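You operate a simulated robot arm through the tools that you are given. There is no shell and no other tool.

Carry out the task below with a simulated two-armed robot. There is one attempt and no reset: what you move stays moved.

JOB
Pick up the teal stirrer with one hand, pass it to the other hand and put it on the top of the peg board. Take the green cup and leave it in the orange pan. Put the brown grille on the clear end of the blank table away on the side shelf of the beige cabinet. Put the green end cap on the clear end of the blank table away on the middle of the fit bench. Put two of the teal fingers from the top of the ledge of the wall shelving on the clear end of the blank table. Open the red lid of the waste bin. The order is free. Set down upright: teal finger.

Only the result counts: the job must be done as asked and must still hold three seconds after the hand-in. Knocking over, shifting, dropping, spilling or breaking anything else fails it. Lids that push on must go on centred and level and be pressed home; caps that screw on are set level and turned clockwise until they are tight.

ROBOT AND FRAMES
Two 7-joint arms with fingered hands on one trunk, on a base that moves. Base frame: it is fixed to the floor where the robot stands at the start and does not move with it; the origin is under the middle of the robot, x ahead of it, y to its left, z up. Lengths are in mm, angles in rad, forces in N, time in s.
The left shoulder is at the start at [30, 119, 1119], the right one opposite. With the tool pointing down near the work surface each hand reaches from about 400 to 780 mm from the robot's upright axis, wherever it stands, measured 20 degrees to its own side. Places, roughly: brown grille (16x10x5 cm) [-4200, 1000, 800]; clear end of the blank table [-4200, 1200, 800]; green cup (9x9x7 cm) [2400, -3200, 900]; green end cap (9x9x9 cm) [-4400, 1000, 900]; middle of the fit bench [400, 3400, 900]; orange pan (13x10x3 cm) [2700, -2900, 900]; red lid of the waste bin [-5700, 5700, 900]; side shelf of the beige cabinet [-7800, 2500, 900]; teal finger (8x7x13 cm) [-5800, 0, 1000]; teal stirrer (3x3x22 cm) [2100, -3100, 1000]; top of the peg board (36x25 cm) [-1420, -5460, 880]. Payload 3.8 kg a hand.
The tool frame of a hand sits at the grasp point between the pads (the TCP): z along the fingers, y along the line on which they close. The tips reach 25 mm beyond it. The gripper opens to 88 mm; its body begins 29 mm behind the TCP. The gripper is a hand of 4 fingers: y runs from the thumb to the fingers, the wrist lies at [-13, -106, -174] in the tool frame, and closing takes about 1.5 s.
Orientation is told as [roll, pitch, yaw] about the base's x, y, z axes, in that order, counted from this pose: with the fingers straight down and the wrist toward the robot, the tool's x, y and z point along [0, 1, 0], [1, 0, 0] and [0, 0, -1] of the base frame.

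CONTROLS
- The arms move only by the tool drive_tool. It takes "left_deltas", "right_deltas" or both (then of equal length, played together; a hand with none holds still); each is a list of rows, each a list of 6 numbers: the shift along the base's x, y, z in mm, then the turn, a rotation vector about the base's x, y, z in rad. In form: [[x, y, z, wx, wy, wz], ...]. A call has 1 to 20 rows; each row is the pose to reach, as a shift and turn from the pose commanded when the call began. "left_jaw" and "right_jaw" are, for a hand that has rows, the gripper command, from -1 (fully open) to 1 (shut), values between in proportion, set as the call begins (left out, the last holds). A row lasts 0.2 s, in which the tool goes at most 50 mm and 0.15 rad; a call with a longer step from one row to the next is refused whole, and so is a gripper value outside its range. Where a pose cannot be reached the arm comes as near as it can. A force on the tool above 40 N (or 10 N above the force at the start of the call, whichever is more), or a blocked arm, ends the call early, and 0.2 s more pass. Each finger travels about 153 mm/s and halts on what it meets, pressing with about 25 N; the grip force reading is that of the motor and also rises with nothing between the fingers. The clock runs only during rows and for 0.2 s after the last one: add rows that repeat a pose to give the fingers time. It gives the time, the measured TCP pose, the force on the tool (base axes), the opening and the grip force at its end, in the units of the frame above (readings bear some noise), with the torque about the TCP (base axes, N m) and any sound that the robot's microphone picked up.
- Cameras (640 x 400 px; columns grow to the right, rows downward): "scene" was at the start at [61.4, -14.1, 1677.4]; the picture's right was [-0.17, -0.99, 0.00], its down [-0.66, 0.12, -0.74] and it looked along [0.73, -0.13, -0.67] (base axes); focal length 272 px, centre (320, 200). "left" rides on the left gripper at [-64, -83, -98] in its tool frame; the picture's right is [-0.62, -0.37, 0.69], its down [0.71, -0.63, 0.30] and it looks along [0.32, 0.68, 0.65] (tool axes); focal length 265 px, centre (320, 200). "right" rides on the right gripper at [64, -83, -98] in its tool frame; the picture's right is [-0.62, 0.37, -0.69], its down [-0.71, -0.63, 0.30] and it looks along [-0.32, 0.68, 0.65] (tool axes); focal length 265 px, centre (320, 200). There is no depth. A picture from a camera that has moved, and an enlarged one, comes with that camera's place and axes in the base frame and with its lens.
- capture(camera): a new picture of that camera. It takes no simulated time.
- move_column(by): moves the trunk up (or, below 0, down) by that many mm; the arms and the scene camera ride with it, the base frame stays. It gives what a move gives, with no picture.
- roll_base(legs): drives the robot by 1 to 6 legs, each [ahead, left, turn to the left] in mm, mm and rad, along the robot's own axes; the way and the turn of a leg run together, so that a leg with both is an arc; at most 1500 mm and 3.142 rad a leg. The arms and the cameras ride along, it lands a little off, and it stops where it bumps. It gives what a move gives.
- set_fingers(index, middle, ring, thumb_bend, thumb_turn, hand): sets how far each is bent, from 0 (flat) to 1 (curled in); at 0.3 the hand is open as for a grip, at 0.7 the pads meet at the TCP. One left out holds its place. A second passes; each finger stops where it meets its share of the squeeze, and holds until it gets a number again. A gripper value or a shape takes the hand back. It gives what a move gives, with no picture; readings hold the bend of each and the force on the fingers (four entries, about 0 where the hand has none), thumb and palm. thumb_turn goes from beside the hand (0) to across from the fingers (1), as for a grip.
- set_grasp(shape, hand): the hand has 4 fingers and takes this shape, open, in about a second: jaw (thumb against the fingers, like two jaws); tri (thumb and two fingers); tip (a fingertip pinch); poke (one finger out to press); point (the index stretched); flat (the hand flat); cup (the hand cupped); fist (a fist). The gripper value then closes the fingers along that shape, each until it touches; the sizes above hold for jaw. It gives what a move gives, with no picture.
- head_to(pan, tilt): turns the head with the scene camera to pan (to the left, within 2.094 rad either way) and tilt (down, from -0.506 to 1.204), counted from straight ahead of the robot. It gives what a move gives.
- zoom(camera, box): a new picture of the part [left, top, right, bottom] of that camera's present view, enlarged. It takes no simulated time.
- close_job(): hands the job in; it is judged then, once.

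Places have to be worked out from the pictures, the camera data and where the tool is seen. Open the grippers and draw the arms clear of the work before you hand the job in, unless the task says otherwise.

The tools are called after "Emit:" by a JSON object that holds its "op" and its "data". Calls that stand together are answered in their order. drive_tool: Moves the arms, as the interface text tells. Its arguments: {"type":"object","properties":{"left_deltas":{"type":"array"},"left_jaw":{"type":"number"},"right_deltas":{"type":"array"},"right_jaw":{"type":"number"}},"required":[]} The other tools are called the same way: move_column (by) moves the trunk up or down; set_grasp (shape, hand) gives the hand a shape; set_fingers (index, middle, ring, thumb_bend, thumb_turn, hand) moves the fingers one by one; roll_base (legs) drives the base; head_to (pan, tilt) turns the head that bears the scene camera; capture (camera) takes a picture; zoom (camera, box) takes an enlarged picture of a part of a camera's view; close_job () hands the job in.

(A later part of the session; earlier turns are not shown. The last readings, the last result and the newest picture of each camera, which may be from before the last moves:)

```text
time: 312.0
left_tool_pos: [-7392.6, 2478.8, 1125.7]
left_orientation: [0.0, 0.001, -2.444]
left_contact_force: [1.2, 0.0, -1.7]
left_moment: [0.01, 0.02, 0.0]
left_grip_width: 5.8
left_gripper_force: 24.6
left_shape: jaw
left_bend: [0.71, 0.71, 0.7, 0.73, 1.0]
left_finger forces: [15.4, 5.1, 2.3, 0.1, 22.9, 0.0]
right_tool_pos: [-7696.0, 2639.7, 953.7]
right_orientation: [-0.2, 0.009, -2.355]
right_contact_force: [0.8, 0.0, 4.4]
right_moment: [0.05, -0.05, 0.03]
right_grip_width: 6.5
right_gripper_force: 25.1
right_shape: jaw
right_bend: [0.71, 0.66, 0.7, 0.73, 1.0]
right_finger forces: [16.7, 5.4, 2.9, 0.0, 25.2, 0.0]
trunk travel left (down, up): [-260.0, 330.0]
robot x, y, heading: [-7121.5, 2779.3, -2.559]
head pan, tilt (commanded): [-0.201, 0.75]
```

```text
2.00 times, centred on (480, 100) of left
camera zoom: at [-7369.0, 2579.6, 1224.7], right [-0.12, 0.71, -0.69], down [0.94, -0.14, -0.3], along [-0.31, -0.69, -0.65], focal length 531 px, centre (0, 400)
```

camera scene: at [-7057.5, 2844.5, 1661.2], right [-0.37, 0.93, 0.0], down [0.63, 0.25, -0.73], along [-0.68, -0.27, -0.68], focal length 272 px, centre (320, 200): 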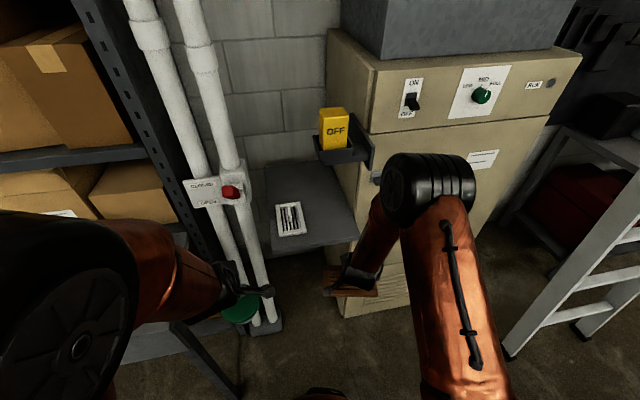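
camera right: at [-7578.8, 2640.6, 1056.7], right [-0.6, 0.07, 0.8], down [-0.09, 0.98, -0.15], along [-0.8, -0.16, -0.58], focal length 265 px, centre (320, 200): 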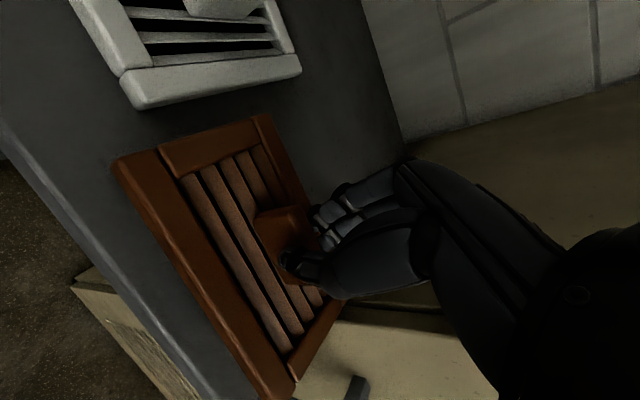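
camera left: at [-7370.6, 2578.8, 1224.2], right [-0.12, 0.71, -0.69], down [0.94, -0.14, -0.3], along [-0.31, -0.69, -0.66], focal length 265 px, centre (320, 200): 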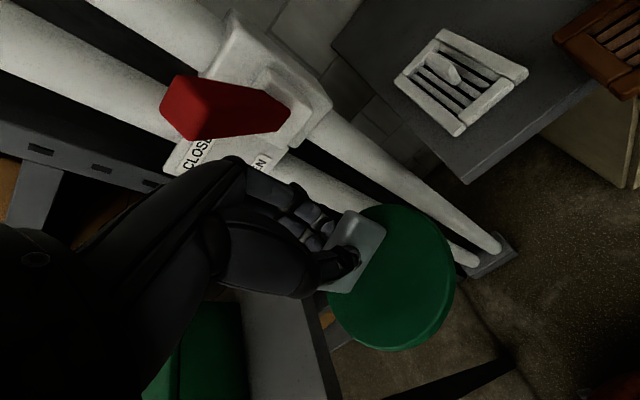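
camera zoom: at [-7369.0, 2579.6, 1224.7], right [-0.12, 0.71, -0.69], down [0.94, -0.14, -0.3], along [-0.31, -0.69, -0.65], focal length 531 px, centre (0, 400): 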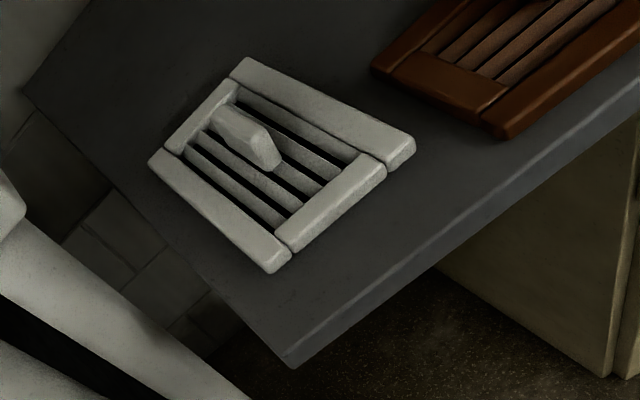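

Contact (+4.4 N). I press 1.5 mm further to be sure it is seated, then open the hand.

Emit:
{"op": "drive_tool", "data": {"right_deltas": [[0, 0, -1.5, 0, 0, 0], [0, 0, -1.5, 0, 0, 0]]}}

Emit:
{"op": "drive_tool", "data": {"right_deltas": [[0, 0, 0, 0, 0, 0], [0, 0, 0, 0, 0, 0], [0, 0, 0, 0, 0, 0], [0, 0, 0, 0, 0, 0]], "right_jaw": 0.3}}

Emit:
{"op": "zoom", "data": {"camera": "left", "box": [320, 0, 640, 200]}}

Emit:
{"op": "capture", "data": {"camera": "right"}}

```text
time: 312.6
left_tool_pos: [-7390.4, 2478.7, 1127.6]
left_orientation: [-0.001, 0.0, -2.443]
left_contact_force: [-0.1, 0.1, -1.6]
left_moment: [0.0, -0.01, -0.03]
left_grip_width: 6.0
left_gripper_force: 25.2
left_shape: jaw
left_bend: [0.71, 0.71, 0.7, 0.73, 1.0]
left_finger forces: [15.4, 5.2, 2.3, 0.1, 22.9, 0.0]
right_tool_pos: [-7695.9, 2639.4, 952.7]
right_orientation: [-0.201, 0.007, -2.355]
right_contact_force: [0.7, 0.9, 12.6]
right_moment: [-0.01, -0.03, 0.04]
right_grip_width: 6.9
right_gripper_force: 25.4
right_shape: jaw
right_bend: [0.71, 0.66, 0.7, 0.73, 1.0]
right_finger forces: [17.0, 6.0, 3.1, 0.0, 26.5, 0.0]
trunk travel left (down, up): [-260.0, 330.0]
robot x, y, heading: [-7125.8, 2782.9, -2.557]
head pan, tilt (commanded): [-0.201, 0.75]
```

```text
time: 313.6
left_tool_pos: [-7391.5, 2478.8, 1125.5]
left_orientation: [0.0, 0.0, -2.445]
left_contact_force: [0.1, 0.7, -1.2]
left_moment: [-0.01, -0.03, -0.05]
left_grip_width: 6.1
left_gripper_force: 24.9
left_shape: jaw
left_bend: [0.71, 0.71, 0.7, 0.73, 1.0]
left_finger forces: [15.3, 5.2, 2.2, 0.0, 22.8, 0.0]
right_tool_pos: [-7697.4, 2640.5, 951.0]
right_orientation: [-0.201, 0.009, -2.354]
right_contact_force: [0.1, 0.1, 0.6]
right_moment: [-0.04, -0.02, 0.02]
right_grip_width: 30.6
right_gripper_force: 0.1
right_shape: jaw
right_bend: [0.74, 0.51, 0.48, 0.73, 1.0]
right_finger forces: [0.0, 0.0, 0.0, 0.1, 0.0, 0.1]
trunk travel left (down, up): [-260.0, 330.0]
robot x, y, heading: [-7125.4, 2779.3, -2.555]
head pan, tilt (commanded): [-0.201, 0.75]
```

```text
2.00 times, centred on (480, 100) of left
camera zoom: at [-7369.6, 2579.4, 1224.5], right [-0.12, 0.71, -0.69], down [0.94, -0.14, -0.3], along [-0.31, -0.69, -0.65], focal length 531 px, centre (0, 400)
```

zoom: 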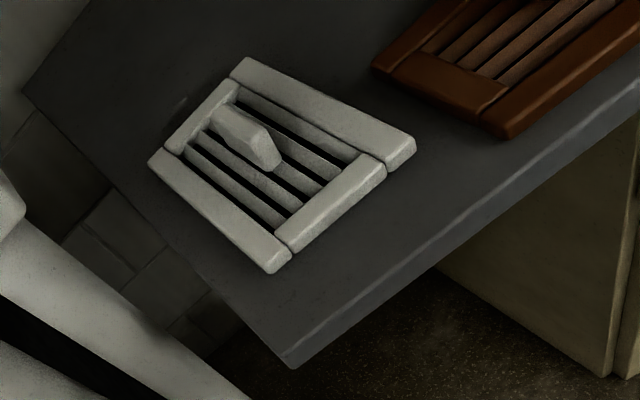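

```text
taken
camera right: at [-7578.7, 2640.6, 1036.0], right [-0.6, 0.07, 0.8], down [-0.09, 0.98, -0.15], along [-0.8, -0.16, -0.58], focal length 265 px, centre (320, 200)
```

right: 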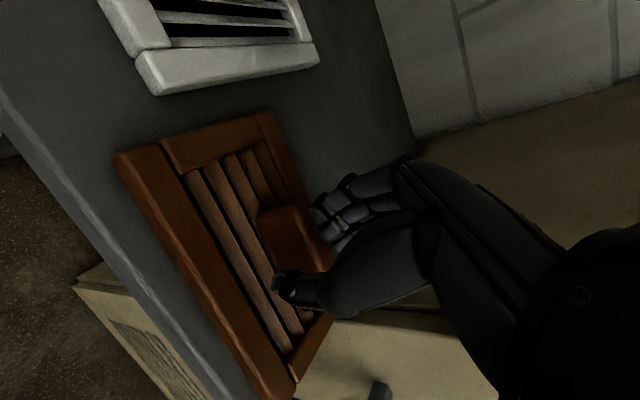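

The grille rests on the shelf without shifting. I open fully and lift the hand straight up, keeping below the tag bracket, then draw back.

Emit:
{"op": "drive_tool", "data": {"right_deltas": [[0, 0, 0, 0, 0, 0], [0, 0, 0, 0, 0, 0], [0, 0, 0, 0, 0, 0], [0, 0, 0, 0, 0, 0]], "right_jaw": -1}}

Emit:
{"op": "capture", "data": {"camera": "right"}}

Emit:
{"op": "drive_tool", "data": {"right_deltas": [[0, 0, 8, 0, 0, 0], [0, 0, 20, 0, 0, 0], [0, 0, 35, 0, 0, 0], [0, 0, 50, 0, 0, 0], [12, 8, 55, 0, 0, 0], [35, 23, 60, 0, 0, 0], [65, 43, 60, 0, 0, 0], [100, 66, 60, 0, 0, 0], [135, 90, 60, 0, 0, 0]]}}

Emit:
{"op": "capture", "data": {"camera": "scene"}}

Emit:
{"op": "zoom", "data": {"camera": "scene", "box": [240, 160, 420, 340]}}

```text
time: 314.6
left_tool_pos: [-7391.6, 2478.9, 1126.3]
left_orientation: [-0.001, 0.001, -2.442]
left_contact_force: [0.2, -0.3, -0.5]
left_moment: [-0.01, 0.03, -0.03]
left_grip_width: 6.1
left_gripper_force: 25.2
left_shape: jaw
left_bend: [0.71, 0.71, 0.7, 0.73, 1.0]
left_finger forces: [15.4, 5.2, 2.3, 0.1, 22.9, 0.1]
right_tool_pos: [-7696.0, 2639.2, 950.9]
right_orientation: [-0.199, 0.011, -2.354]
right_contact_force: [0.2, 0.0, 0.5]
right_moment: [0.01, 0.0, -0.01]
right_grip_width: 88.2
right_gripper_force: 0.0
right_shape: jaw
right_bend: [0.3, 0.3, 0.3, 0.3, 0.98]
right_finger forces: [0.2, 0.0, 0.1, 0.0, 0.1, 0.0]
trunk travel left (down, up): [-260.0, 330.0]
robot x, y, heading: [-7122.2, 2777.7, -2.559]
head pan, tilt (commanded): [-0.201, 0.75]
```

```text
taken
camera right: at [-7578.7, 2640.6, 1036.2], right [-0.6, 0.07, 0.8], down [-0.09, 0.98, -0.15], along [-0.8, -0.16, -0.58], focal length 265 px, centre (320, 200)
```

right: 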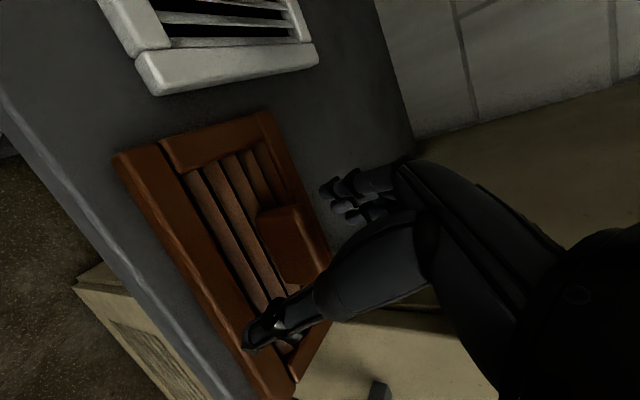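

```text
time: 316.6
left_tool_pos: [-7390.3, 2479.4, 1126.7]
left_orientation: [0.001, -0.001, -2.444]
left_contact_force: [-0.1, 0.7, -0.7]
left_moment: [-0.04, 0.03, -0.01]
left_grip_width: 5.9
left_gripper_force: 25.1
left_shape: jaw
left_bend: [0.71, 0.71, 0.7, 0.73, 1.0]
left_finger forces: [15.5, 5.2, 2.3, 0.0, 22.9, 0.0]
right_tool_pos: [-7557.3, 2728.5, 1011.2]
right_orientation: [-0.199, 0.009, -2.355]
right_contact_force: [0.1, 0.3, -0.2]
right_moment: [-0.02, -0.01, 0.02]
right_grip_width: 87.8
right_gripper_force: 0.0
right_shape: jaw
right_bend: [0.3, 0.3, 0.3, 0.3, 0.98]
right_finger forces: [0.0, 0.0, 0.0, 0.0, 0.0, 0.0]
trunk travel left (down, up): [-260.0, 330.0]
robot x, y, heading: [-7124.7, 2781.9, -2.559]
head pan, tilt (commanded): [-0.201, 0.75]
```

```text
taken
camera scene: at [-7184.7, 2761.0, 1661.3], right [-0.37, 0.93, 0.0], down [0.63, 0.26, -0.73], along [-0.68, -0.27, -0.68], focal length 272 px, centre (320, 200)
```

scene: 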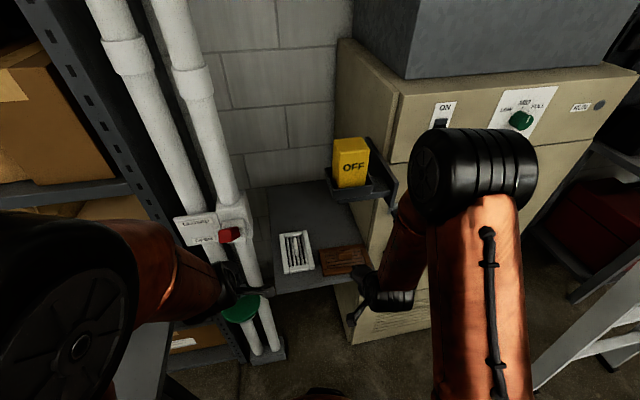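

```text
2.22 times, centred on (330, 250) of scene
camera zoom: at [-7184.7, 2761.0, 1661.3], right [-0.37, 0.93, 0.0], down [0.63, 0.26, -0.73], along [-0.68, -0.27, -0.68], focal length 605 px, centre (298, 89)
```

zoom: 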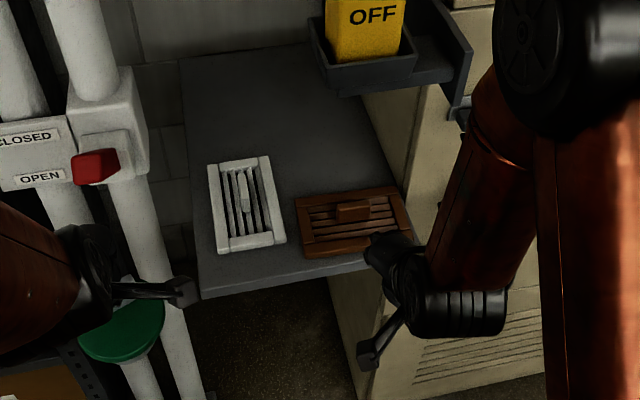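

The brown grille lies flat on the side shelf next to the white one, touching nothing. I back away, raise the trunk, and look for the waste bin at (-5700, 5700).

Emit:
{"op": "roll_base", "data": {"legs": [[-550, 0, 0]]}}

Emit:
{"op": "drive_tool", "data": {"right_deltas": [[0, 0, 10, -0.04, -0.027, -0.05], [0, 0, 20, -0.08, -0.054, -0.1], [0, 0, 30, -0.12, -0.08, -0.15], [0, 0, 40, -0.165, -0.11, -0.2]]}}

Emit:
{"op": "move_column", "data": {"by": 150}}

Emit:
{"op": "head_to", "data": {"pan": -1.5, "tilt": 0.4}}

Emit:
{"op": "capture", "data": {"camera": "scene"}}

```text
time: 319.7
left_tool_pos: [-6931.9, 2780.2, 1127.5]
left_orientation: [0.001, -0.001, -2.431]
left_contact_force: [-0.2, -0.1, -2.3]
left_moment: [0.02, 0.02, 0.0]
left_grip_width: 6.2
left_gripper_force: 24.6
left_shape: jaw
left_bend: [0.71, 0.71, 0.7, 0.73, 1.0]
left_finger forces: [15.4, 5.1, 2.4, 0.0, 23.0, 0.0]
right_tool_pos: [-7102.0, 3028.5, 1010.1]
right_orientation: [-0.199, 0.007, -2.344]
right_contact_force: [0.4, 0.4, -0.1]
right_moment: [0.03, -0.02, 0.0]
right_grip_width: 87.8
right_gripper_force: 0.1
right_shape: jaw
right_bend: [0.3, 0.3, 0.3, 0.3, 0.98]
right_finger forces: [0.0, 0.1, 0.0, 0.0, 0.1, 0.1]
trunk travel left (down, up): [-260.0, 330.0]
robot x, y, heading: [-6670.6, 3082.4, -2.545]
head pan, tilt (commanded): [-0.201, 0.75]
```

```text
time: 320.7
left_tool_pos: [-6933.5, 2780.8, 1126.1]
left_orientation: [0.0, 0.0, -2.432]
left_contact_force: [0.6, -0.2, -1.5]
left_moment: [-0.06, 0.03, -0.01]
left_grip_width: 5.9
left_gripper_force: 24.6
left_shape: jaw
left_bend: [0.71, 0.71, 0.7, 0.73, 1.0]
left_finger forces: [15.5, 5.1, 2.3, 0.0, 22.9, 0.0]
right_tool_pos: [-7103.1, 3027.7, 1053.5]
right_orientation: [-0.002, -0.012, -2.545]
right_contact_force: [-0.1, 0.7, -0.3]
right_moment: [-0.02, -0.02, -0.02]
right_grip_width: 87.9
right_gripper_force: 0.1
right_shape: jaw
right_bend: [0.3, 0.3, 0.3, 0.3, 0.98]
right_finger forces: [0.1, 0.0, 0.1, 0.0, 0.0, 0.0]
trunk travel left (down, up): [-260.0, 330.0]
robot x, y, heading: [-6670.3, 3086.8, -2.544]
head pan, tilt (commanded): [-0.201, 0.75]
```

```text
time: 322.5
left_tool_pos: [-6933.4, 2780.7, 1275.2]
left_orientation: [-0.001, 0.0, -2.429]
left_contact_force: [0.6, 0.2, -0.5]
left_moment: [0.01, 0.05, 0.01]
left_grip_width: 5.9
left_gripper_force: 25.2
left_shape: jaw
left_bend: [0.71, 0.71, 0.7, 0.73, 1.0]
left_finger forces: [15.5, 5.2, 2.3, 0.0, 22.9, 0.0]
right_tool_pos: [-7102.2, 3027.7, 1201.5]
right_orientation: [-0.001, -0.011, -2.545]
right_contact_force: [-0.4, 0.2, -0.1]
right_moment: [0.01, -0.01, -0.01]
right_grip_width: 87.8
right_gripper_force: 0.0
right_shape: jaw
right_bend: [0.3, 0.3, 0.3, 0.3, 0.98]
right_finger forces: [0.0, 0.0, 0.0, 0.0, 0.0, 0.0]
trunk travel left (down, up): [-410.0, 180.0]
robot x, y, heading: [-6667.2, 3085.4, -2.549]
head pan, tilt (commanded): [-0.201, 0.75]
```

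```text
time: 323.9
left_tool_pos: [-6933.5, 2779.3, 1276.7]
left_orientation: [-0.001, 0.001, -2.431]
left_contact_force: [-0.2, 0.4, -1.3]
left_moment: [-0.01, 0.01, 0.01]
left_grip_width: 6.0
left_gripper_force: 25.0
left_shape: jaw
left_bend: [0.71, 0.71, 0.7, 0.73, 1.0]
left_finger forces: [15.5, 5.1, 2.3, 0.0, 23.0, 0.1]
right_tool_pos: [-7102.2, 3027.6, 1201.1]
right_orientation: [-0.001, -0.014, -2.545]
right_contact_force: [-0.4, -0.2, 0.4]
right_moment: [0.03, -0.03, 0.02]
right_grip_width: 87.7
right_gripper_force: 0.0
right_shape: jaw
right_bend: [0.3, 0.3, 0.3, 0.3, 0.98]
right_finger forces: [0.0, 0.0, 0.0, 0.1, 0.0, 0.0]
trunk travel left (down, up): [-410.0, 180.0]
robot x, y, heading: [-6669.2, 3082.0, -2.542]
head pan, tilt (commanded): [-1.499, 0.4]
```

```text
taken
camera scene: at [-6710.9, 3168.9, 1842.3], right [0.79, 0.62, 0.0], down [0.24, -0.31, -0.92], along [-0.57, 0.72, -0.39], focal length 272 px, centre (320, 200)
```

scene: 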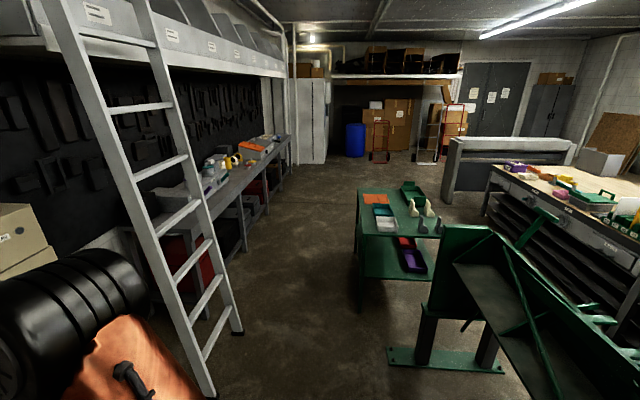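

Emit:
{"op": "roll_base", "data": {"legs": [[0, 0, -1.6]]}}

Emit:
{"op": "head_to", "data": {"pan": -0.7, "tilt": 0.4}}

Emit:
{"op": "capture", "data": {"camera": "scene"}}

```text
time: 328.2
left_tool_pos: [-6969.4, 3355.0, 1276.0]
left_orientation: [0.0, -0.001, 2.263]
left_contact_force: [-0.3, -0.4, -0.1]
left_moment: [-0.02, -0.02, 0.0]
left_grip_width: 5.8
left_gripper_force: 25.2
left_shape: jaw
left_bend: [0.71, 0.71, 0.7, 0.73, 1.0]
left_finger forces: [15.4, 5.0, 2.2, 0.1, 22.7, 0.1]
right_tool_pos: [-6719.4, 3519.0, 1201.7]
right_orientation: [-0.001, -0.012, 2.152]
right_contact_force: [-0.5, 0.4, -0.2]
right_moment: [-0.02, -0.02, -0.01]
right_grip_width: 87.9
right_gripper_force: 0.0
right_shape: jaw
right_bend: [0.3, 0.3, 0.3, 0.3, 0.98]
right_finger forces: [0.0, 0.1, 0.0, 0.1, 0.1, 0.1]
trunk travel left (down, up): [-410.0, 180.0]
robot x, y, heading: [-6665.9, 3083.0, 2.15]
head pan, tilt (commanded): [-1.499, 0.4]
```

```text
time: 329.3
left_tool_pos: [-6969.6, 3355.4, 1275.9]
left_orientation: [0.0, 0.0, 2.263]
left_contact_force: [-0.1, -0.3, -1.6]
left_moment: [0.01, 0.02, 0.03]
left_grip_width: 5.8
left_gripper_force: 24.3
left_shape: jaw
left_bend: [0.71, 0.71, 0.7, 0.73, 1.0]
left_finger forces: [15.3, 5.0, 2.3, 0.0, 22.8, 0.1]
right_tool_pos: [-6718.9, 3520.1, 1200.5]
right_orientation: [-0.001, -0.014, 2.151]
right_contact_force: [0.3, -0.1, -0.2]
right_moment: [-0.04, 0.0, 0.01]
right_grip_width: 87.9
right_gripper_force: 0.0
right_shape: jaw
right_bend: [0.3, 0.3, 0.3, 0.3, 0.98]
right_finger forces: [0.1, 0.0, 0.1, 0.0, 0.1, 0.0]
trunk travel left (down, up): [-410.0, 180.0]
robot x, y, heading: [-6664.7, 3084.4, 2.154]
head pan, tilt (commanded): [-0.7, 0.4]
```

```text
taken
camera scene: at [-6647.7, 3160.9, 1842.3], right [0.99, -0.12, 0.0], down [-0.05, -0.39, -0.92], along [0.11, 0.91, -0.39], focal length 272 px, centre (320, 200)
```

scene: 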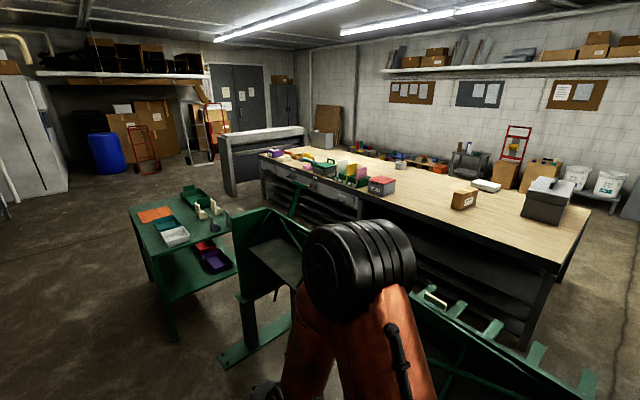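

Emit:
{"op": "zoom", "data": {"camera": "scene", "box": [290, 130, 470, 230]}}

```text
3.56 times, centred on (380, 180) of scene
camera zoom: at [-6647.7, 3160.9, 1842.3], right [0.99, -0.12, 0.0], down [-0.05, -0.39, -0.92], along [0.11, 0.91, -0.39], focal length 968 px, centre (107, 271)
```

zoom: 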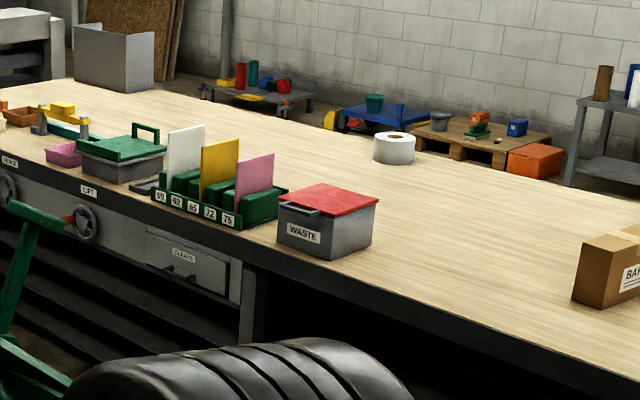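

The "waste bin" is a small grey box with a red hinged lid on the front edge of the long wooden bench. The lane in front of that bench is entered past the green machine's near end, so I back up along the aisle and shift right, then look.

Emit:
{"op": "roll_base", "data": {"legs": [[-1250, 0, -0.04], [0, -700, 0]]}}

Emit:
{"op": "head_to", "data": {"pan": -0.4, "tilt": 0.4}}

Emit:
{"op": "capture", "data": {"camera": "scene"}}

```text
time: 339.1
left_tool_pos: [-5690.4, 2646.3, 1276.4]
left_orientation: [0.0, 0.0, 2.201]
left_contact_force: [0.3, -0.5, -0.5]
left_moment: [0.01, 0.03, -0.02]
left_grip_width: 5.9
left_gripper_force: 25.5
left_shape: jaw
left_bend: [0.71, 0.71, 0.7, 0.73, 1.0]
left_finger forces: [15.4, 5.0, 2.3, 0.0, 22.6, 0.1]
right_tool_pos: [-5430.0, 2794.1, 1200.5]
right_orientation: [-0.001, -0.012, 2.087]
right_contact_force: [0.5, 0.0, 0.4]
right_moment: [0.01, -0.02, -0.02]
right_grip_width: 87.9
right_gripper_force: 0.1
right_shape: jaw
right_bend: [0.3, 0.3, 0.3, 0.3, 0.98]
right_finger forces: [0.0, 0.0, 0.1, 0.0, 0.1, 0.1]
trunk travel left (down, up): [-410.0, 180.0]
robot x, y, heading: [-5407.5, 2358.2, 2.085]
head pan, tilt (commanded): [-0.7, 0.4]
```

```text
time: 339.9
left_tool_pos: [-5690.2, 2646.4, 1276.2]
left_orientation: [0.0, 0.0, 2.2]
left_contact_force: [-0.5, -0.2, -1.2]
left_moment: [-0.01, -0.04, 0.0]
left_grip_width: 5.6
left_gripper_force: 25.0
left_shape: jaw
left_bend: [0.71, 0.71, 0.7, 0.73, 1.0]
left_finger forces: [15.4, 5.0, 2.3, 0.0, 22.8, 0.0]
right_tool_pos: [-5429.5, 2796.0, 1202.2]
right_orientation: [-0.002, -0.013, 2.087]
right_contact_force: [0.1, 0.1, 0.3]
right_moment: [0.0, -0.01, 0.01]
right_grip_width: 87.8
right_gripper_force: 0.1
right_shape: jaw
right_bend: [0.3, 0.3, 0.3, 0.3, 0.98]
right_finger forces: [0.1, 0.0, 0.0, 0.0, 0.1, 0.0]
trunk travel left (down, up): [-410.0, 180.0]
robot x, y, heading: [-5405.9, 2358.5, 2.085]
head pan, tilt (commanded): [-0.4, 0.4]
```

```text
taken
camera scene: at [-5409.6, 2433.3, 1842.3], right [0.99, 0.11, 0.0], down [0.04, -0.39, -0.92], along [-0.11, 0.92, -0.39], focal length 272 px, centre (320, 200)
```

scene: 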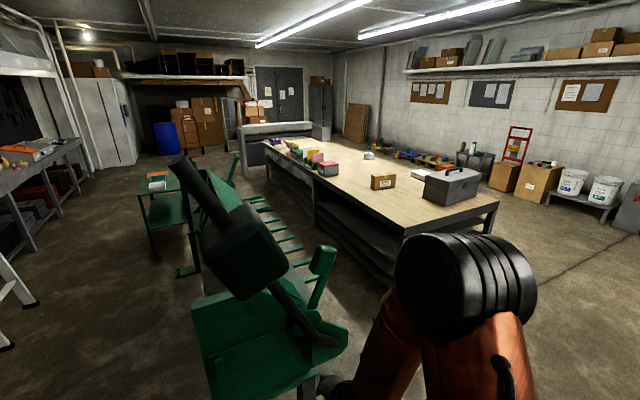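

The lane between the green machine and the bench looks narrow from here. I shift right to look straight down it.

Emit:
{"op": "roll_base", "data": {"legs": [[0, -850, 0]]}}

Emit:
{"op": "head_to", "data": {"pan": 0.0, "tilt": 0.5}}

Emit:
{"op": "capture", "data": {"camera": "scene"}}

```text
time: 344.3
left_tool_pos: [-4961.6, 3056.5, 1275.9]
left_orientation: [0.0, 0.0, 2.197]
left_contact_force: [-0.3, 0.3, -1.1]
left_moment: [0.0, 0.01, -0.02]
left_grip_width: 5.8
left_gripper_force: 25.2
left_shape: jaw
left_bend: [0.71, 0.71, 0.7, 0.73, 1.0]
left_finger forces: [15.4, 5.1, 2.3, 0.0, 22.7, 0.0]
right_tool_pos: [-4702.0, 3204.0, 1201.1]
right_orientation: [0.0, -0.012, 2.083]
right_contact_force: [-0.7, 0.1, 0.0]
right_moment: [-0.01, 0.0, -0.02]
right_grip_width: 87.9
right_gripper_force: 0.1
right_shape: jaw
right_bend: [0.3, 0.3, 0.3, 0.3, 0.98]
right_finger forces: [0.0, 0.0, 0.0, 0.1, 0.0, 0.1]
trunk travel left (down, up): [-410.0, 180.0]
robot x, y, heading: [-4680.2, 2767.0, 2.081]
head pan, tilt (commanded): [-0.4, 0.4]
```

```text
time: 345.2
left_tool_pos: [-4963.0, 3056.6, 1276.2]
left_orientation: [0.0, -0.001, 2.196]
left_contact_force: [0.2, -0.5, -1.4]
left_moment: [-0.01, -0.01, -0.01]
left_grip_width: 6.1
left_gripper_force: 25.0
left_shape: jaw
left_bend: [0.71, 0.71, 0.7, 0.73, 1.0]
left_finger forces: [15.4, 5.1, 2.3, 0.0, 22.7, 0.1]
right_tool_pos: [-4702.1, 3205.1, 1202.0]
right_orientation: [-0.003, -0.012, 2.084]
right_contact_force: [0.2, 0.3, -0.2]
right_moment: [-0.02, 0.0, -0.02]
right_grip_width: 87.6
right_gripper_force: 0.0
right_shape: jaw
right_bend: [0.3, 0.3, 0.3, 0.3, 0.98]
right_finger forces: [0.0, 0.1, 0.0, 0.0, 0.1, 0.0]
trunk travel left (down, up): [-410.0, 180.0]
robot x, y, heading: [-4679.1, 2768.0, 2.083]
head pan, tilt (commanded): [0.0, 0.499]
```

```text
taken
camera scene: at [-4717.1, 2830.0, 1833.2], right [0.87, 0.49, 0.0], down [0.23, -0.42, -0.88], along [-0.43, 0.77, -0.48], focal length 272 px, centre (320, 200)
```

scene: 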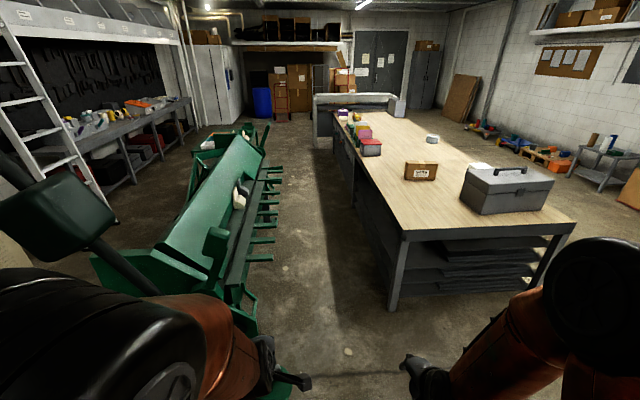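

Looking down the lane: machine parts reach to ~230-370 mm left of my line and the bench edge is ~550-420 mm right, i.e. ~800 mm of width; the bin is 3.05 m ahead on the right. I enter centred, in stages.

Emit:
{"op": "roll_base", "data": {"legs": [[450, -150, 0.06]]}}

Emit:
{"op": "capture", "data": {"camera": "scene"}}

```text
time: 348.0
left_tool_pos: [-5084.7, 3498.2, 1276.9]
left_orientation: [0.0, 0.0, 2.259]
left_contact_force: [-0.1, 0.1, -0.6]
left_moment: [0.0, 0.01, -0.01]
left_grip_width: 5.9
left_gripper_force: 24.8
left_shape: jaw
left_bend: [0.71, 0.71, 0.7, 0.73, 1.0]
left_finger forces: [15.5, 5.1, 2.3, 0.1, 22.8, 0.0]
right_tool_pos: [-4834.1, 3662.9, 1200.7]
right_orientation: [-0.002, -0.012, 2.145]
right_contact_force: [0.1, 0.4, -0.3]
right_moment: [-0.02, 0.0, 0.0]
right_grip_width: 87.9
right_gripper_force: 0.1
right_shape: jaw
right_bend: [0.3, 0.3, 0.3, 0.3, 0.98]
right_finger forces: [0.0, 0.0, 0.0, 0.0, 0.0, 0.0]
trunk travel left (down, up): [-410.0, 180.0]
robot x, y, heading: [-4785.9, 3227.7, 2.145]
head pan, tilt (commanded): [0.0, 0.499]
```

```text
taken
camera scene: at [-4826.5, 3288.0, 1833.2], right [0.84, 0.54, 0.0], down [0.26, -0.4, -0.88], along [-0.48, 0.74, -0.48], focal length 272 px, centre (320, 200)
```

scene: 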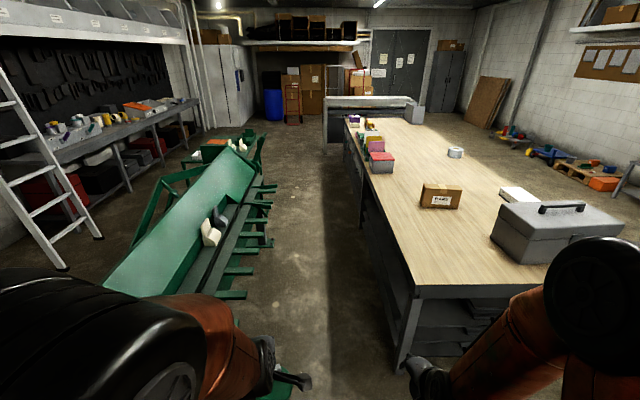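

The bench edge runs parallel at 500 mm right, machine rods at ~320 mm left. I centre by shifting 90 mm right and drive up the lane.

Emit:
{"op": "roll_base", "data": {"legs": [[500, -90, 0], [1000, 0, 0]]}}

Emit:
{"op": "capture", "data": {"camera": "scene"}}

```text
time: 355.9
left_tool_pos: [-5825.3, 4838.6, 1275.6]
left_orientation: [0.001, 0.0, 2.246]
left_contact_force: [-0.7, 0.5, -1.7]
left_moment: [-0.03, 0.01, 0.03]
left_grip_width: 5.8
left_gripper_force: 25.1
left_shape: jaw
left_bend: [0.71, 0.71, 0.7, 0.73, 1.0]
left_finger forces: [15.4, 5.1, 2.3, 0.1, 22.6, 0.1]
right_tool_pos: [-5572.2, 5000.8, 1201.6]
right_orientation: [-0.002, -0.012, 2.134]
right_contact_force: [0.6, 1.1, -0.4]
right_moment: [-0.04, 0.01, -0.01]
right_grip_width: 87.8
right_gripper_force: 0.0
right_shape: jaw
right_bend: [0.3, 0.3, 0.3, 0.3, 0.98]
right_finger forces: [0.0, 0.0, 0.1, 0.0, 0.1, 0.0]
trunk travel left (down, up): [-410.0, 180.0]
robot x, y, heading: [-5528.5, 4566.9, 2.133]
head pan, tilt (commanded): [0.0, 0.499]
```

```text
taken
camera scene: at [-5568.8, 4624.9, 1833.2], right [0.85, 0.53, 0.0], down [0.25, -0.41, -0.88], along [-0.47, 0.74, -0.48], focal length 272 px, centre (320, 200)
```

scene: 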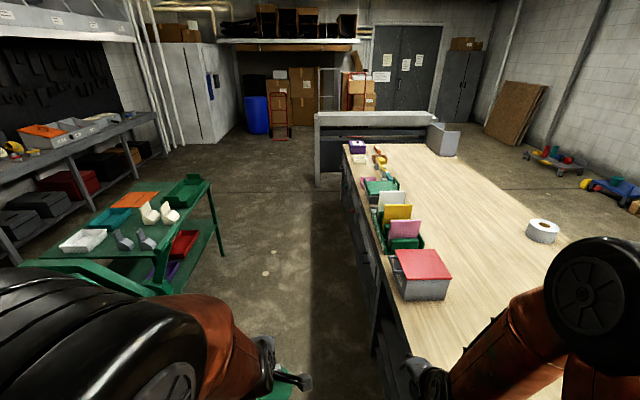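

I am through the lane without touching. The bin is ~1.1 m ahead on the right. I drive abreast of it and turn right to face it.

Emit:
{"op": "roll_base", "data": {"legs": [[1060, 0, 0], [0, 0, -1.566]]}}

Emit:
{"op": "head_to", "data": {"pan": 0.0, "tilt": 0.8}}

Emit:
{"op": "capture", "data": {"camera": "scene"}}

Emit:
{"op": "capture", "data": {"camera": "right"}}

```text
time: 365.2
left_tool_pos: [-5812.1, 5750.5, 1276.5]
left_orientation: [0.0, -0.001, 0.659]
left_contact_force: [-0.2, -0.4, -0.9]
left_moment: [-0.02, 0.01, 0.01]
left_grip_width: 5.8
left_gripper_force: 24.9
left_shape: jaw
left_bend: [0.71, 0.71, 0.7, 0.73, 1.0]
left_finger forces: [15.3, 5.0, 2.3, 0.0, 22.5, 0.1]
right_tool_pos: [-5656.4, 5494.0, 1201.7]
right_orientation: [-0.001, -0.01, 0.547]
right_contact_force: [0.1, -0.1, 0.1]
right_moment: [0.01, -0.01, -0.02]
right_grip_width: 88.1
right_gripper_force: 0.0
right_shape: jaw
right_bend: [0.3, 0.3, 0.3, 0.3, 0.98]
right_finger forces: [0.0, 0.1, 0.0, 0.0, 0.0, 0.0]
trunk travel left (down, up): [-410.0, 180.0]
robot x, y, heading: [-6093.6, 5456.6, 0.542]
head pan, tilt (commanded): [0.0, 0.499]
```

```text
time: 366.0
left_tool_pos: [-5813.2, 5749.2, 1276.3]
left_orientation: [-0.002, 0.0, 0.659]
left_contact_force: [0.1, -0.8, -1.1]
left_moment: [-0.01, 0.0, 0.0]
left_grip_width: 5.9
left_gripper_force: 25.2
left_shape: jaw
left_bend: [0.71, 0.71, 0.7, 0.73, 1.0]
left_finger forces: [15.4, 4.9, 2.1, 0.0, 22.3, 0.0]
right_tool_pos: [-5656.4, 5493.1, 1201.7]
right_orientation: [0.0, -0.012, 0.548]
right_contact_force: [0.0, -0.5, -0.3]
right_moment: [-0.01, 0.0, -0.03]
right_grip_width: 87.9
right_gripper_force: 0.0
right_shape: jaw
right_bend: [0.3, 0.3, 0.3, 0.3, 0.98]
right_finger forces: [0.1, 0.1, 0.1, 0.0, 0.0, 0.1]
trunk travel left (down, up): [-410.0, 180.0]
robot x, y, heading: [-6091.5, 5455.9, 0.548]
head pan, tilt (commanded): [0.0, 0.799]
```

```text
taken
camera scene: at [-6041.7, 5489.7, 1807.3], right [0.52, -0.85, 0.0], down [-0.61, -0.37, -0.7], along [0.6, 0.36, -0.72], focal length 272 px, centre (320, 200)
```

scene: 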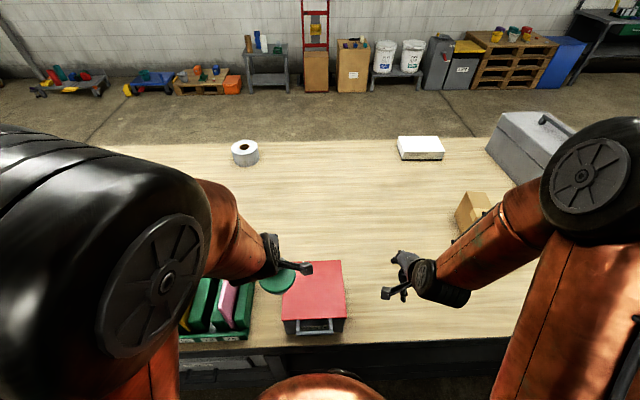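

```text
taken
camera right: at [-5761.3, 5505.4, 1298.9], right [0.63, -0.34, 0.7], down [-0.16, -0.94, -0.31], along [0.76, 0.08, -0.64], focal length 265 px, centre (320, 200)
```

right: 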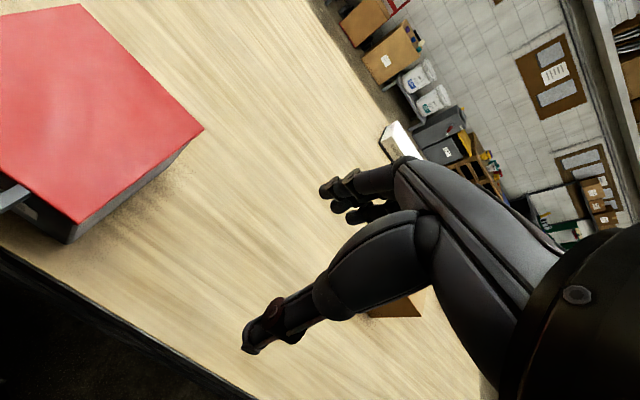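

Emit:
{"op": "zoom", "data": {"camera": "scene", "box": [260, 240, 380, 350]}}

Emit:
{"op": "zoom", "data": {"camera": "right", "box": [0, 0, 240, 260]}}

```text
3.64 times, centred on (320, 295) of scene
camera zoom: at [-6041.7, 5489.7, 1807.3], right [0.52, -0.85, 0.0], down [-0.61, -0.37, -0.7], along [0.6, 0.36, -0.72], focal length 990 px, centre (320, -146)
```

zoom: 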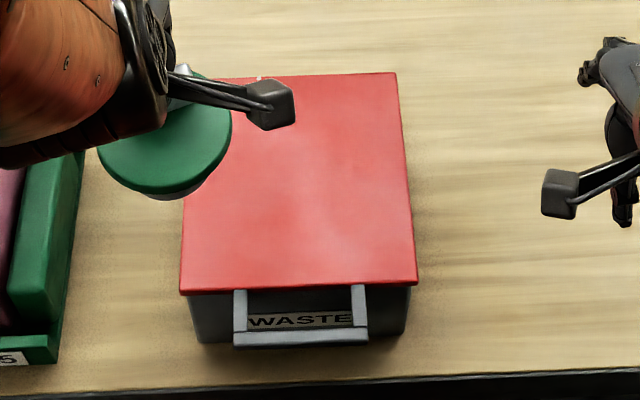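

```text
1.54 times, centred on (120, 130) of right
camera zoom: at [-5761.3, 5505.4, 1298.9], right [0.63, -0.34, 0.7], down [-0.16, -0.94, -0.31], along [0.76, 0.08, -0.64], focal length 408 px, centre (628, 308)
```

zoom: 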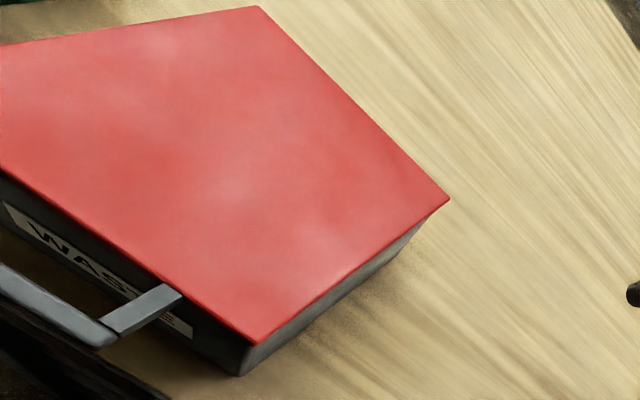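

The lid has a U-shaped handle at its front (crossbar ~37 mm ahead of the lid edge, ~890 high), hinge at the back, lid ~222 mm deep. I'll grip the crossbar with the fingers pointing forward and swing it up around the hinge. First I square up, back off 75 mm and shift left so the bin is in front of the right arm.

Emit:
{"op": "roll_base", "data": {"legs": [[0, 0, 0.045], [-75, 155, 0]]}}

Emit:
{"op": "drive_tool", "data": {"left_deltas": [[-15, 28, 0, 0, 0, 0], [-30, 56, 0, 0, 0, 0], [-45, 84, 0, 0, 0, 0], [-58, 110, 0, 0, 0, 0]]}}

Emit:
{"op": "move_column", "data": {"by": -110}}

Emit:
{"op": "head_to", "data": {"pan": -0.2, "tilt": 0.85}}

Emit:
{"op": "zoom", "data": {"camera": "scene", "box": [220, 170, 420, 330]}}

Emit:
{"op": "capture", "data": {"camera": "right"}}

```text
time: 367.9
left_tool_pos: [-5976.3, 5847.6, 1276.6]
left_orientation: [0.0, 0.002, 0.704]
left_contact_force: [0.1, 0.1, -0.5]
left_moment: [0.02, -0.01, -0.02]
left_grip_width: 5.8
left_gripper_force: 25.0
left_shape: jaw
left_bend: [0.71, 0.71, 0.7, 0.73, 1.0]
left_finger forces: [15.3, 4.7, 2.2, 0.0, 22.4, 0.0]
right_tool_pos: [-5807.4, 5599.4, 1202.0]
right_orientation: [-0.001, -0.011, 0.592]
right_contact_force: [-0.2, 1.0, 0.2]
right_moment: [-0.01, -0.02, 0.04]
right_grip_width: 88.0
right_gripper_force: 0.1
right_shape: jaw
right_bend: [0.3, 0.3, 0.3, 0.3, 0.98]
right_finger forces: [0.0, 0.1, 0.0, 0.0, 0.1, 0.1]
trunk travel left (down, up): [-410.0, 180.0]
robot x, y, heading: [-6243.8, 5544.5, 0.593]
head pan, tilt (commanded): [0.0, 0.799]
```

```text
time: 368.9
left_tool_pos: [-6034.1, 5958.1, 1275.9]
left_orientation: [0.0, 0.001, 0.707]
left_contact_force: [-0.7, -0.1, -0.6]
left_moment: [0.0, 0.01, 0.02]
left_grip_width: 5.6
left_gripper_force: 24.8
left_shape: jaw
left_bend: [0.71, 0.71, 0.7, 0.73, 1.0]
left_finger forces: [15.5, 5.0, 2.2, 0.0, 22.6, 0.0]
right_tool_pos: [-5808.2, 5600.6, 1202.3]
right_orientation: [-0.004, -0.012, 0.593]
right_contact_force: [-0.4, -0.9, 0.3]
right_moment: [0.0, -0.01, -0.01]
right_grip_width: 87.8
right_gripper_force: 0.1
right_shape: jaw
right_bend: [0.3, 0.3, 0.3, 0.3, 0.98]
right_finger forces: [0.0, 0.0, 0.0, 0.1, 0.0, 0.0]
trunk travel left (down, up): [-410.0, 180.0]
robot x, y, heading: [-6241.4, 5543.5, 0.595]
head pan, tilt (commanded): [0.0, 0.799]
```

```text
time: 370.3
left_tool_pos: [-6034.2, 5954.8, 1167.4]
left_orientation: [-0.001, 0.001, 0.705]
left_contact_force: [-0.2, -0.2, -2.0]
left_moment: [0.0, -0.01, 0.02]
left_grip_width: 5.8
left_gripper_force: 25.3
left_shape: jaw
left_bend: [0.71, 0.71, 0.7, 0.73, 1.0]
left_finger forces: [15.4, 4.9, 2.2, 0.0, 22.5, 0.1]
right_tool_pos: [-5808.4, 5600.5, 1091.8]
right_orientation: [-0.004, -0.011, 0.595]
right_contact_force: [0.5, 0.3, 0.4]
right_moment: [-0.05, -0.03, 0.0]
right_grip_width: 87.8
right_gripper_force: 0.0
right_shape: jaw
right_bend: [0.3, 0.3, 0.3, 0.3, 0.98]
right_finger forces: [0.0, 0.1, 0.1, 0.1, 0.1, 0.0]
trunk travel left (down, up): [-300.0, 290.0]
robot x, y, heading: [-6241.3, 5545.5, 0.593]
head pan, tilt (commanded): [0.0, 0.799]
```

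```text
time: 371.0
left_tool_pos: [-6032.5, 5956.0, 1166.9]
left_orientation: [-0.003, 0.0, 0.706]
left_contact_force: [-0.1, -1.0, -1.4]
left_moment: [0.03, -0.01, -0.02]
left_grip_width: 5.8
left_gripper_force: 24.7
left_shape: jaw
left_bend: [0.71, 0.71, 0.7, 0.73, 1.0]
left_finger forces: [15.4, 4.8, 2.1, 0.0, 22.4, 0.1]
right_tool_pos: [-5807.8, 5600.0, 1091.4]
right_orientation: [-0.003, -0.013, 0.593]
right_contact_force: [-1.0, 0.5, 0.6]
right_moment: [-0.04, 0.0, 0.02]
right_grip_width: 88.1
right_gripper_force: 0.0
right_shape: jaw
right_bend: [0.3, 0.3, 0.3, 0.3, 0.98]
right_finger forces: [0.0, 0.0, 0.1, 0.0, 0.0, 0.0]
trunk travel left (down, up): [-300.0, 290.0]
robot x, y, heading: [-6243.6, 5540.7, 0.597]
head pan, tilt (commanded): [-0.201, 0.85]
```

```text
2.50 times, centred on (320, 250) of scene
camera zoom: at [-6187.6, 5563.1, 1693.2], right [0.38, -0.92, 0.0], down [-0.69, -0.29, -0.66], along [0.61, 0.25, -0.75], focal length 680 px, centre (320, 75)
```

zoom: 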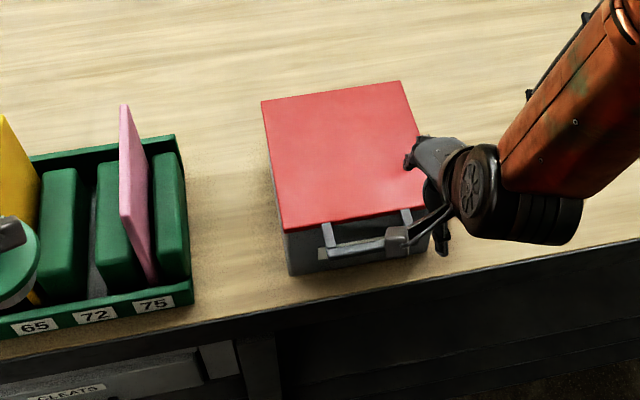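

```text
taken
camera right: at [-5913.4, 5606.7, 1188.9], right [0.64, -0.31, 0.7], down [-0.12, -0.94, -0.31], along [0.76, 0.12, -0.64], focal length 265 px, centre (320, 200)
```

right: 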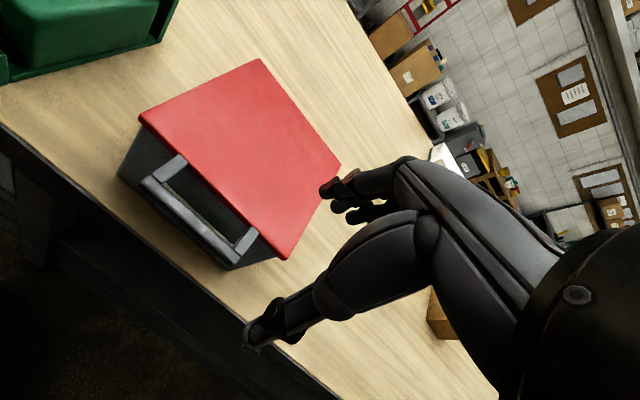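

Triangulated: crossbar centre ≈ (-5788, 5660), z ≈ 897, lid front edge ~24 mm behind it with the lid top at ~940 and the hinge ~205 mm farther. I rotate the right hand so its fingers point forward, thumb below.

Emit:
{"op": "drive_tool", "data": {"right_deltas": [[-2, 2.7, 0, 0.0734, -0.1084, 0], [-4, 5.4, 0, 0.1468, -0.2168, 0], [-6, 8, 0, 0.2202, -0.3252, 0], [-8, 10.8, 0, 0.2935, -0.4336, 0], [-10, 13.5, 0, 0.3669, -0.542, 0], [-12, 16, 0, 0.4403, -0.6504, 0], [-13, 19, 0, 0.5137, -0.7588, 0], [-15, 21.5, 0, 0.5871, -0.8672, 0], [-17, 24, 0, 0.6605, -0.9756, 0], [-18.5, 27, 0, 0.7338, -1.084, 0], [-20, 30, 0, 0.8072, -1.1924, 0], [-21.9, 32.3, 0, 0.8806, -1.3008, 0]]}}

Emit:
{"op": "capture", "data": {"camera": "scene"}}

Emit:
{"op": "capture", "data": {"camera": "right"}}

```text
time: 373.6
left_tool_pos: [-6033.6, 5958.4, 1165.7]
left_orientation: [-0.002, 0.002, 0.707]
left_contact_force: [-0.5, -0.7, -1.8]
left_moment: [0.03, 0.0, -0.02]
left_grip_width: 5.8
left_gripper_force: 24.9
left_shape: jaw
left_bend: [0.71, 0.71, 0.7, 0.73, 1.0]
left_finger forces: [15.4, 5.0, 2.1, 0.0, 22.5, 0.0]
right_tool_pos: [-5829.8, 5634.5, 1091.5]
right_orientation: [-3.135, -1.559, -2.557]
right_contact_force: [0.1, 0.6, -0.2]
right_moment: [0.04, -0.01, 0.0]
right_grip_width: 87.8
right_gripper_force: 0.1
right_shape: jaw
right_bend: [0.3, 0.3, 0.3, 0.3, 0.98]
right_finger forces: [0.0, 0.0, 0.0, 0.0, 0.0, 0.0]
right hand out of reach, approached as far as the arm can: row 1, 2, 3, 4, 5, 6, 7, 8, 9
trunk travel left (down, up): [-300.0, 290.0]
robot x, y, heading: [-6242.1, 5547.5, 0.592]
head pan, tilt (commanded): [-0.201, 0.85]
```

```text
taken
camera scene: at [-6187.0, 5566.1, 1693.2], right [0.38, -0.92, 0.0], down [-0.69, -0.29, -0.66], along [0.61, 0.25, -0.75], focal length 272 px, centre (320, 200)
```

scene: 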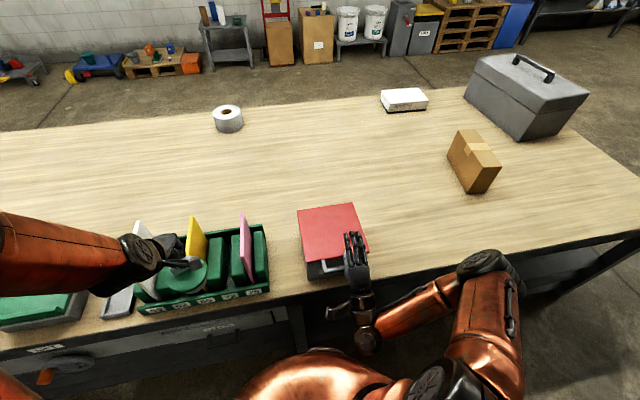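

```text
taken
camera right: at [-5946.3, 5634.6, 1007.1], right [-0.23, -0.9, 0.36], down [0.66, -0.42, -0.63], along [0.72, 0.09, 0.69], focal length 265 px, centre (320, 200)
```

right: 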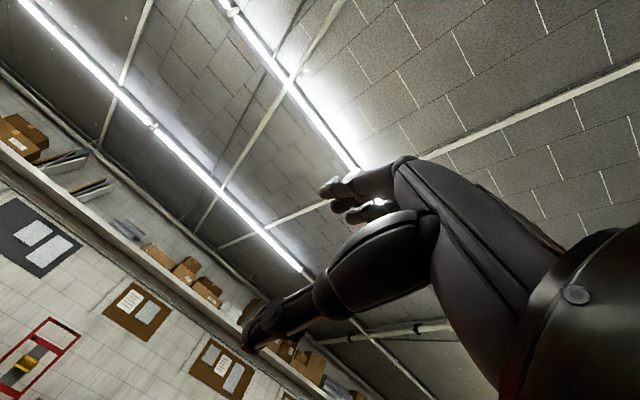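

The hand now points forward, laterally in line with the crossbar. I lower it to the crossbar's height while still ~50 mm short of it.

Emit:
{"op": "drive_tool", "data": {"right_deltas": [[0, 0, -35, 0, 0, 0], [0, 0, -70, 0, 0, 0], [0, 0, -105, 0, 0, 0], [0, 0, -140, 0, 0, 0], [0, 0, -170, 0, 0, 0], [0, 0, -194, 0, 0, 0], [0, 0, -194, 0, 0, 0]]}}

Emit:
{"op": "zoom", "data": {"camera": "scene", "box": [260, 180, 460, 320]}}

Emit:
{"op": "capture", "data": {"camera": "right"}}

```text
time: 375.2
left_tool_pos: [-6034.8, 5956.0, 1166.4]
left_orientation: [0.001, 0.0, 0.705]
left_contact_force: [0.3, 0.9, -0.7]
left_moment: [0.02, -0.03, -0.01]
left_grip_width: 5.9
left_gripper_force: 24.5
left_shape: jaw
left_bend: [0.71, 0.71, 0.7, 0.73, 1.0]
left_finger forces: [15.5, 4.9, 2.2, 0.0, 22.5, 0.0]
right_tool_pos: [-5830.5, 5632.7, 898.5]
right_orientation: [3.005, -1.56, -2.412]
right_contact_force: [0.2, -0.1, -0.4]
right_moment: [0.0, -0.02, -0.01]
right_grip_width: 87.8
right_gripper_force: 0.1
right_shape: jaw
right_bend: [0.3, 0.3, 0.3, 0.3, 0.98]
right_finger forces: [0.0, 0.1, 0.0, 0.1, 0.1, 0.0]
trunk travel left (down, up): [-300.0, 290.0]
robot x, y, heading: [-6240.6, 5543.6, 0.59]
head pan, tilt (commanded): [-0.201, 0.85]
```

```text
2.86 times, centred on (360, 250) of scene
camera zoom: at [-6187.5, 5562.8, 1693.2], right [0.38, -0.92, 0.0], down [-0.69, -0.29, -0.66], along [0.61, 0.25, -0.75], focal length 778 px, centre (206, 57)
```

zoom: 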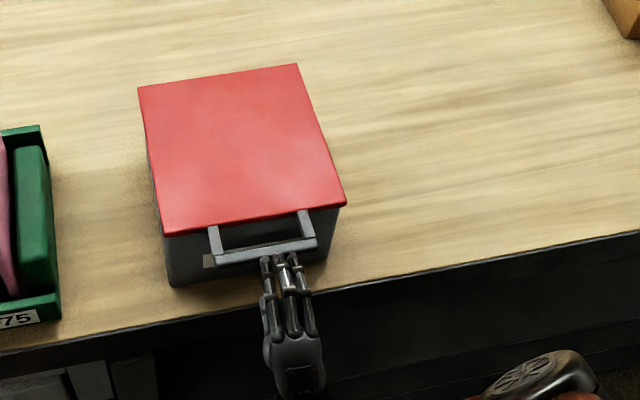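

```text
taken
camera right: at [-5947.2, 5632.9, 814.0], right [-0.23, -0.9, 0.36], down [0.66, -0.42, -0.63], along [0.72, 0.09, 0.69], focal length 265 px, centre (320, 200)
```

right: 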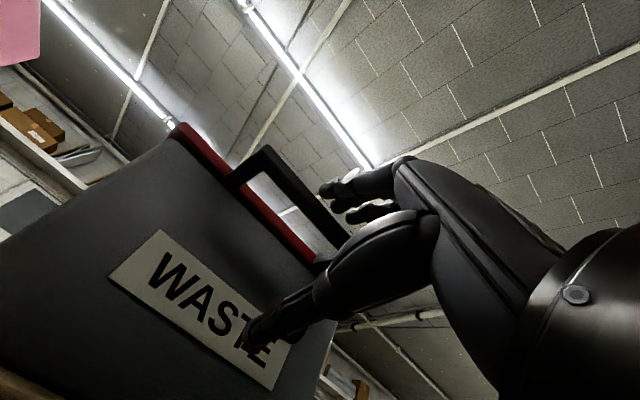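

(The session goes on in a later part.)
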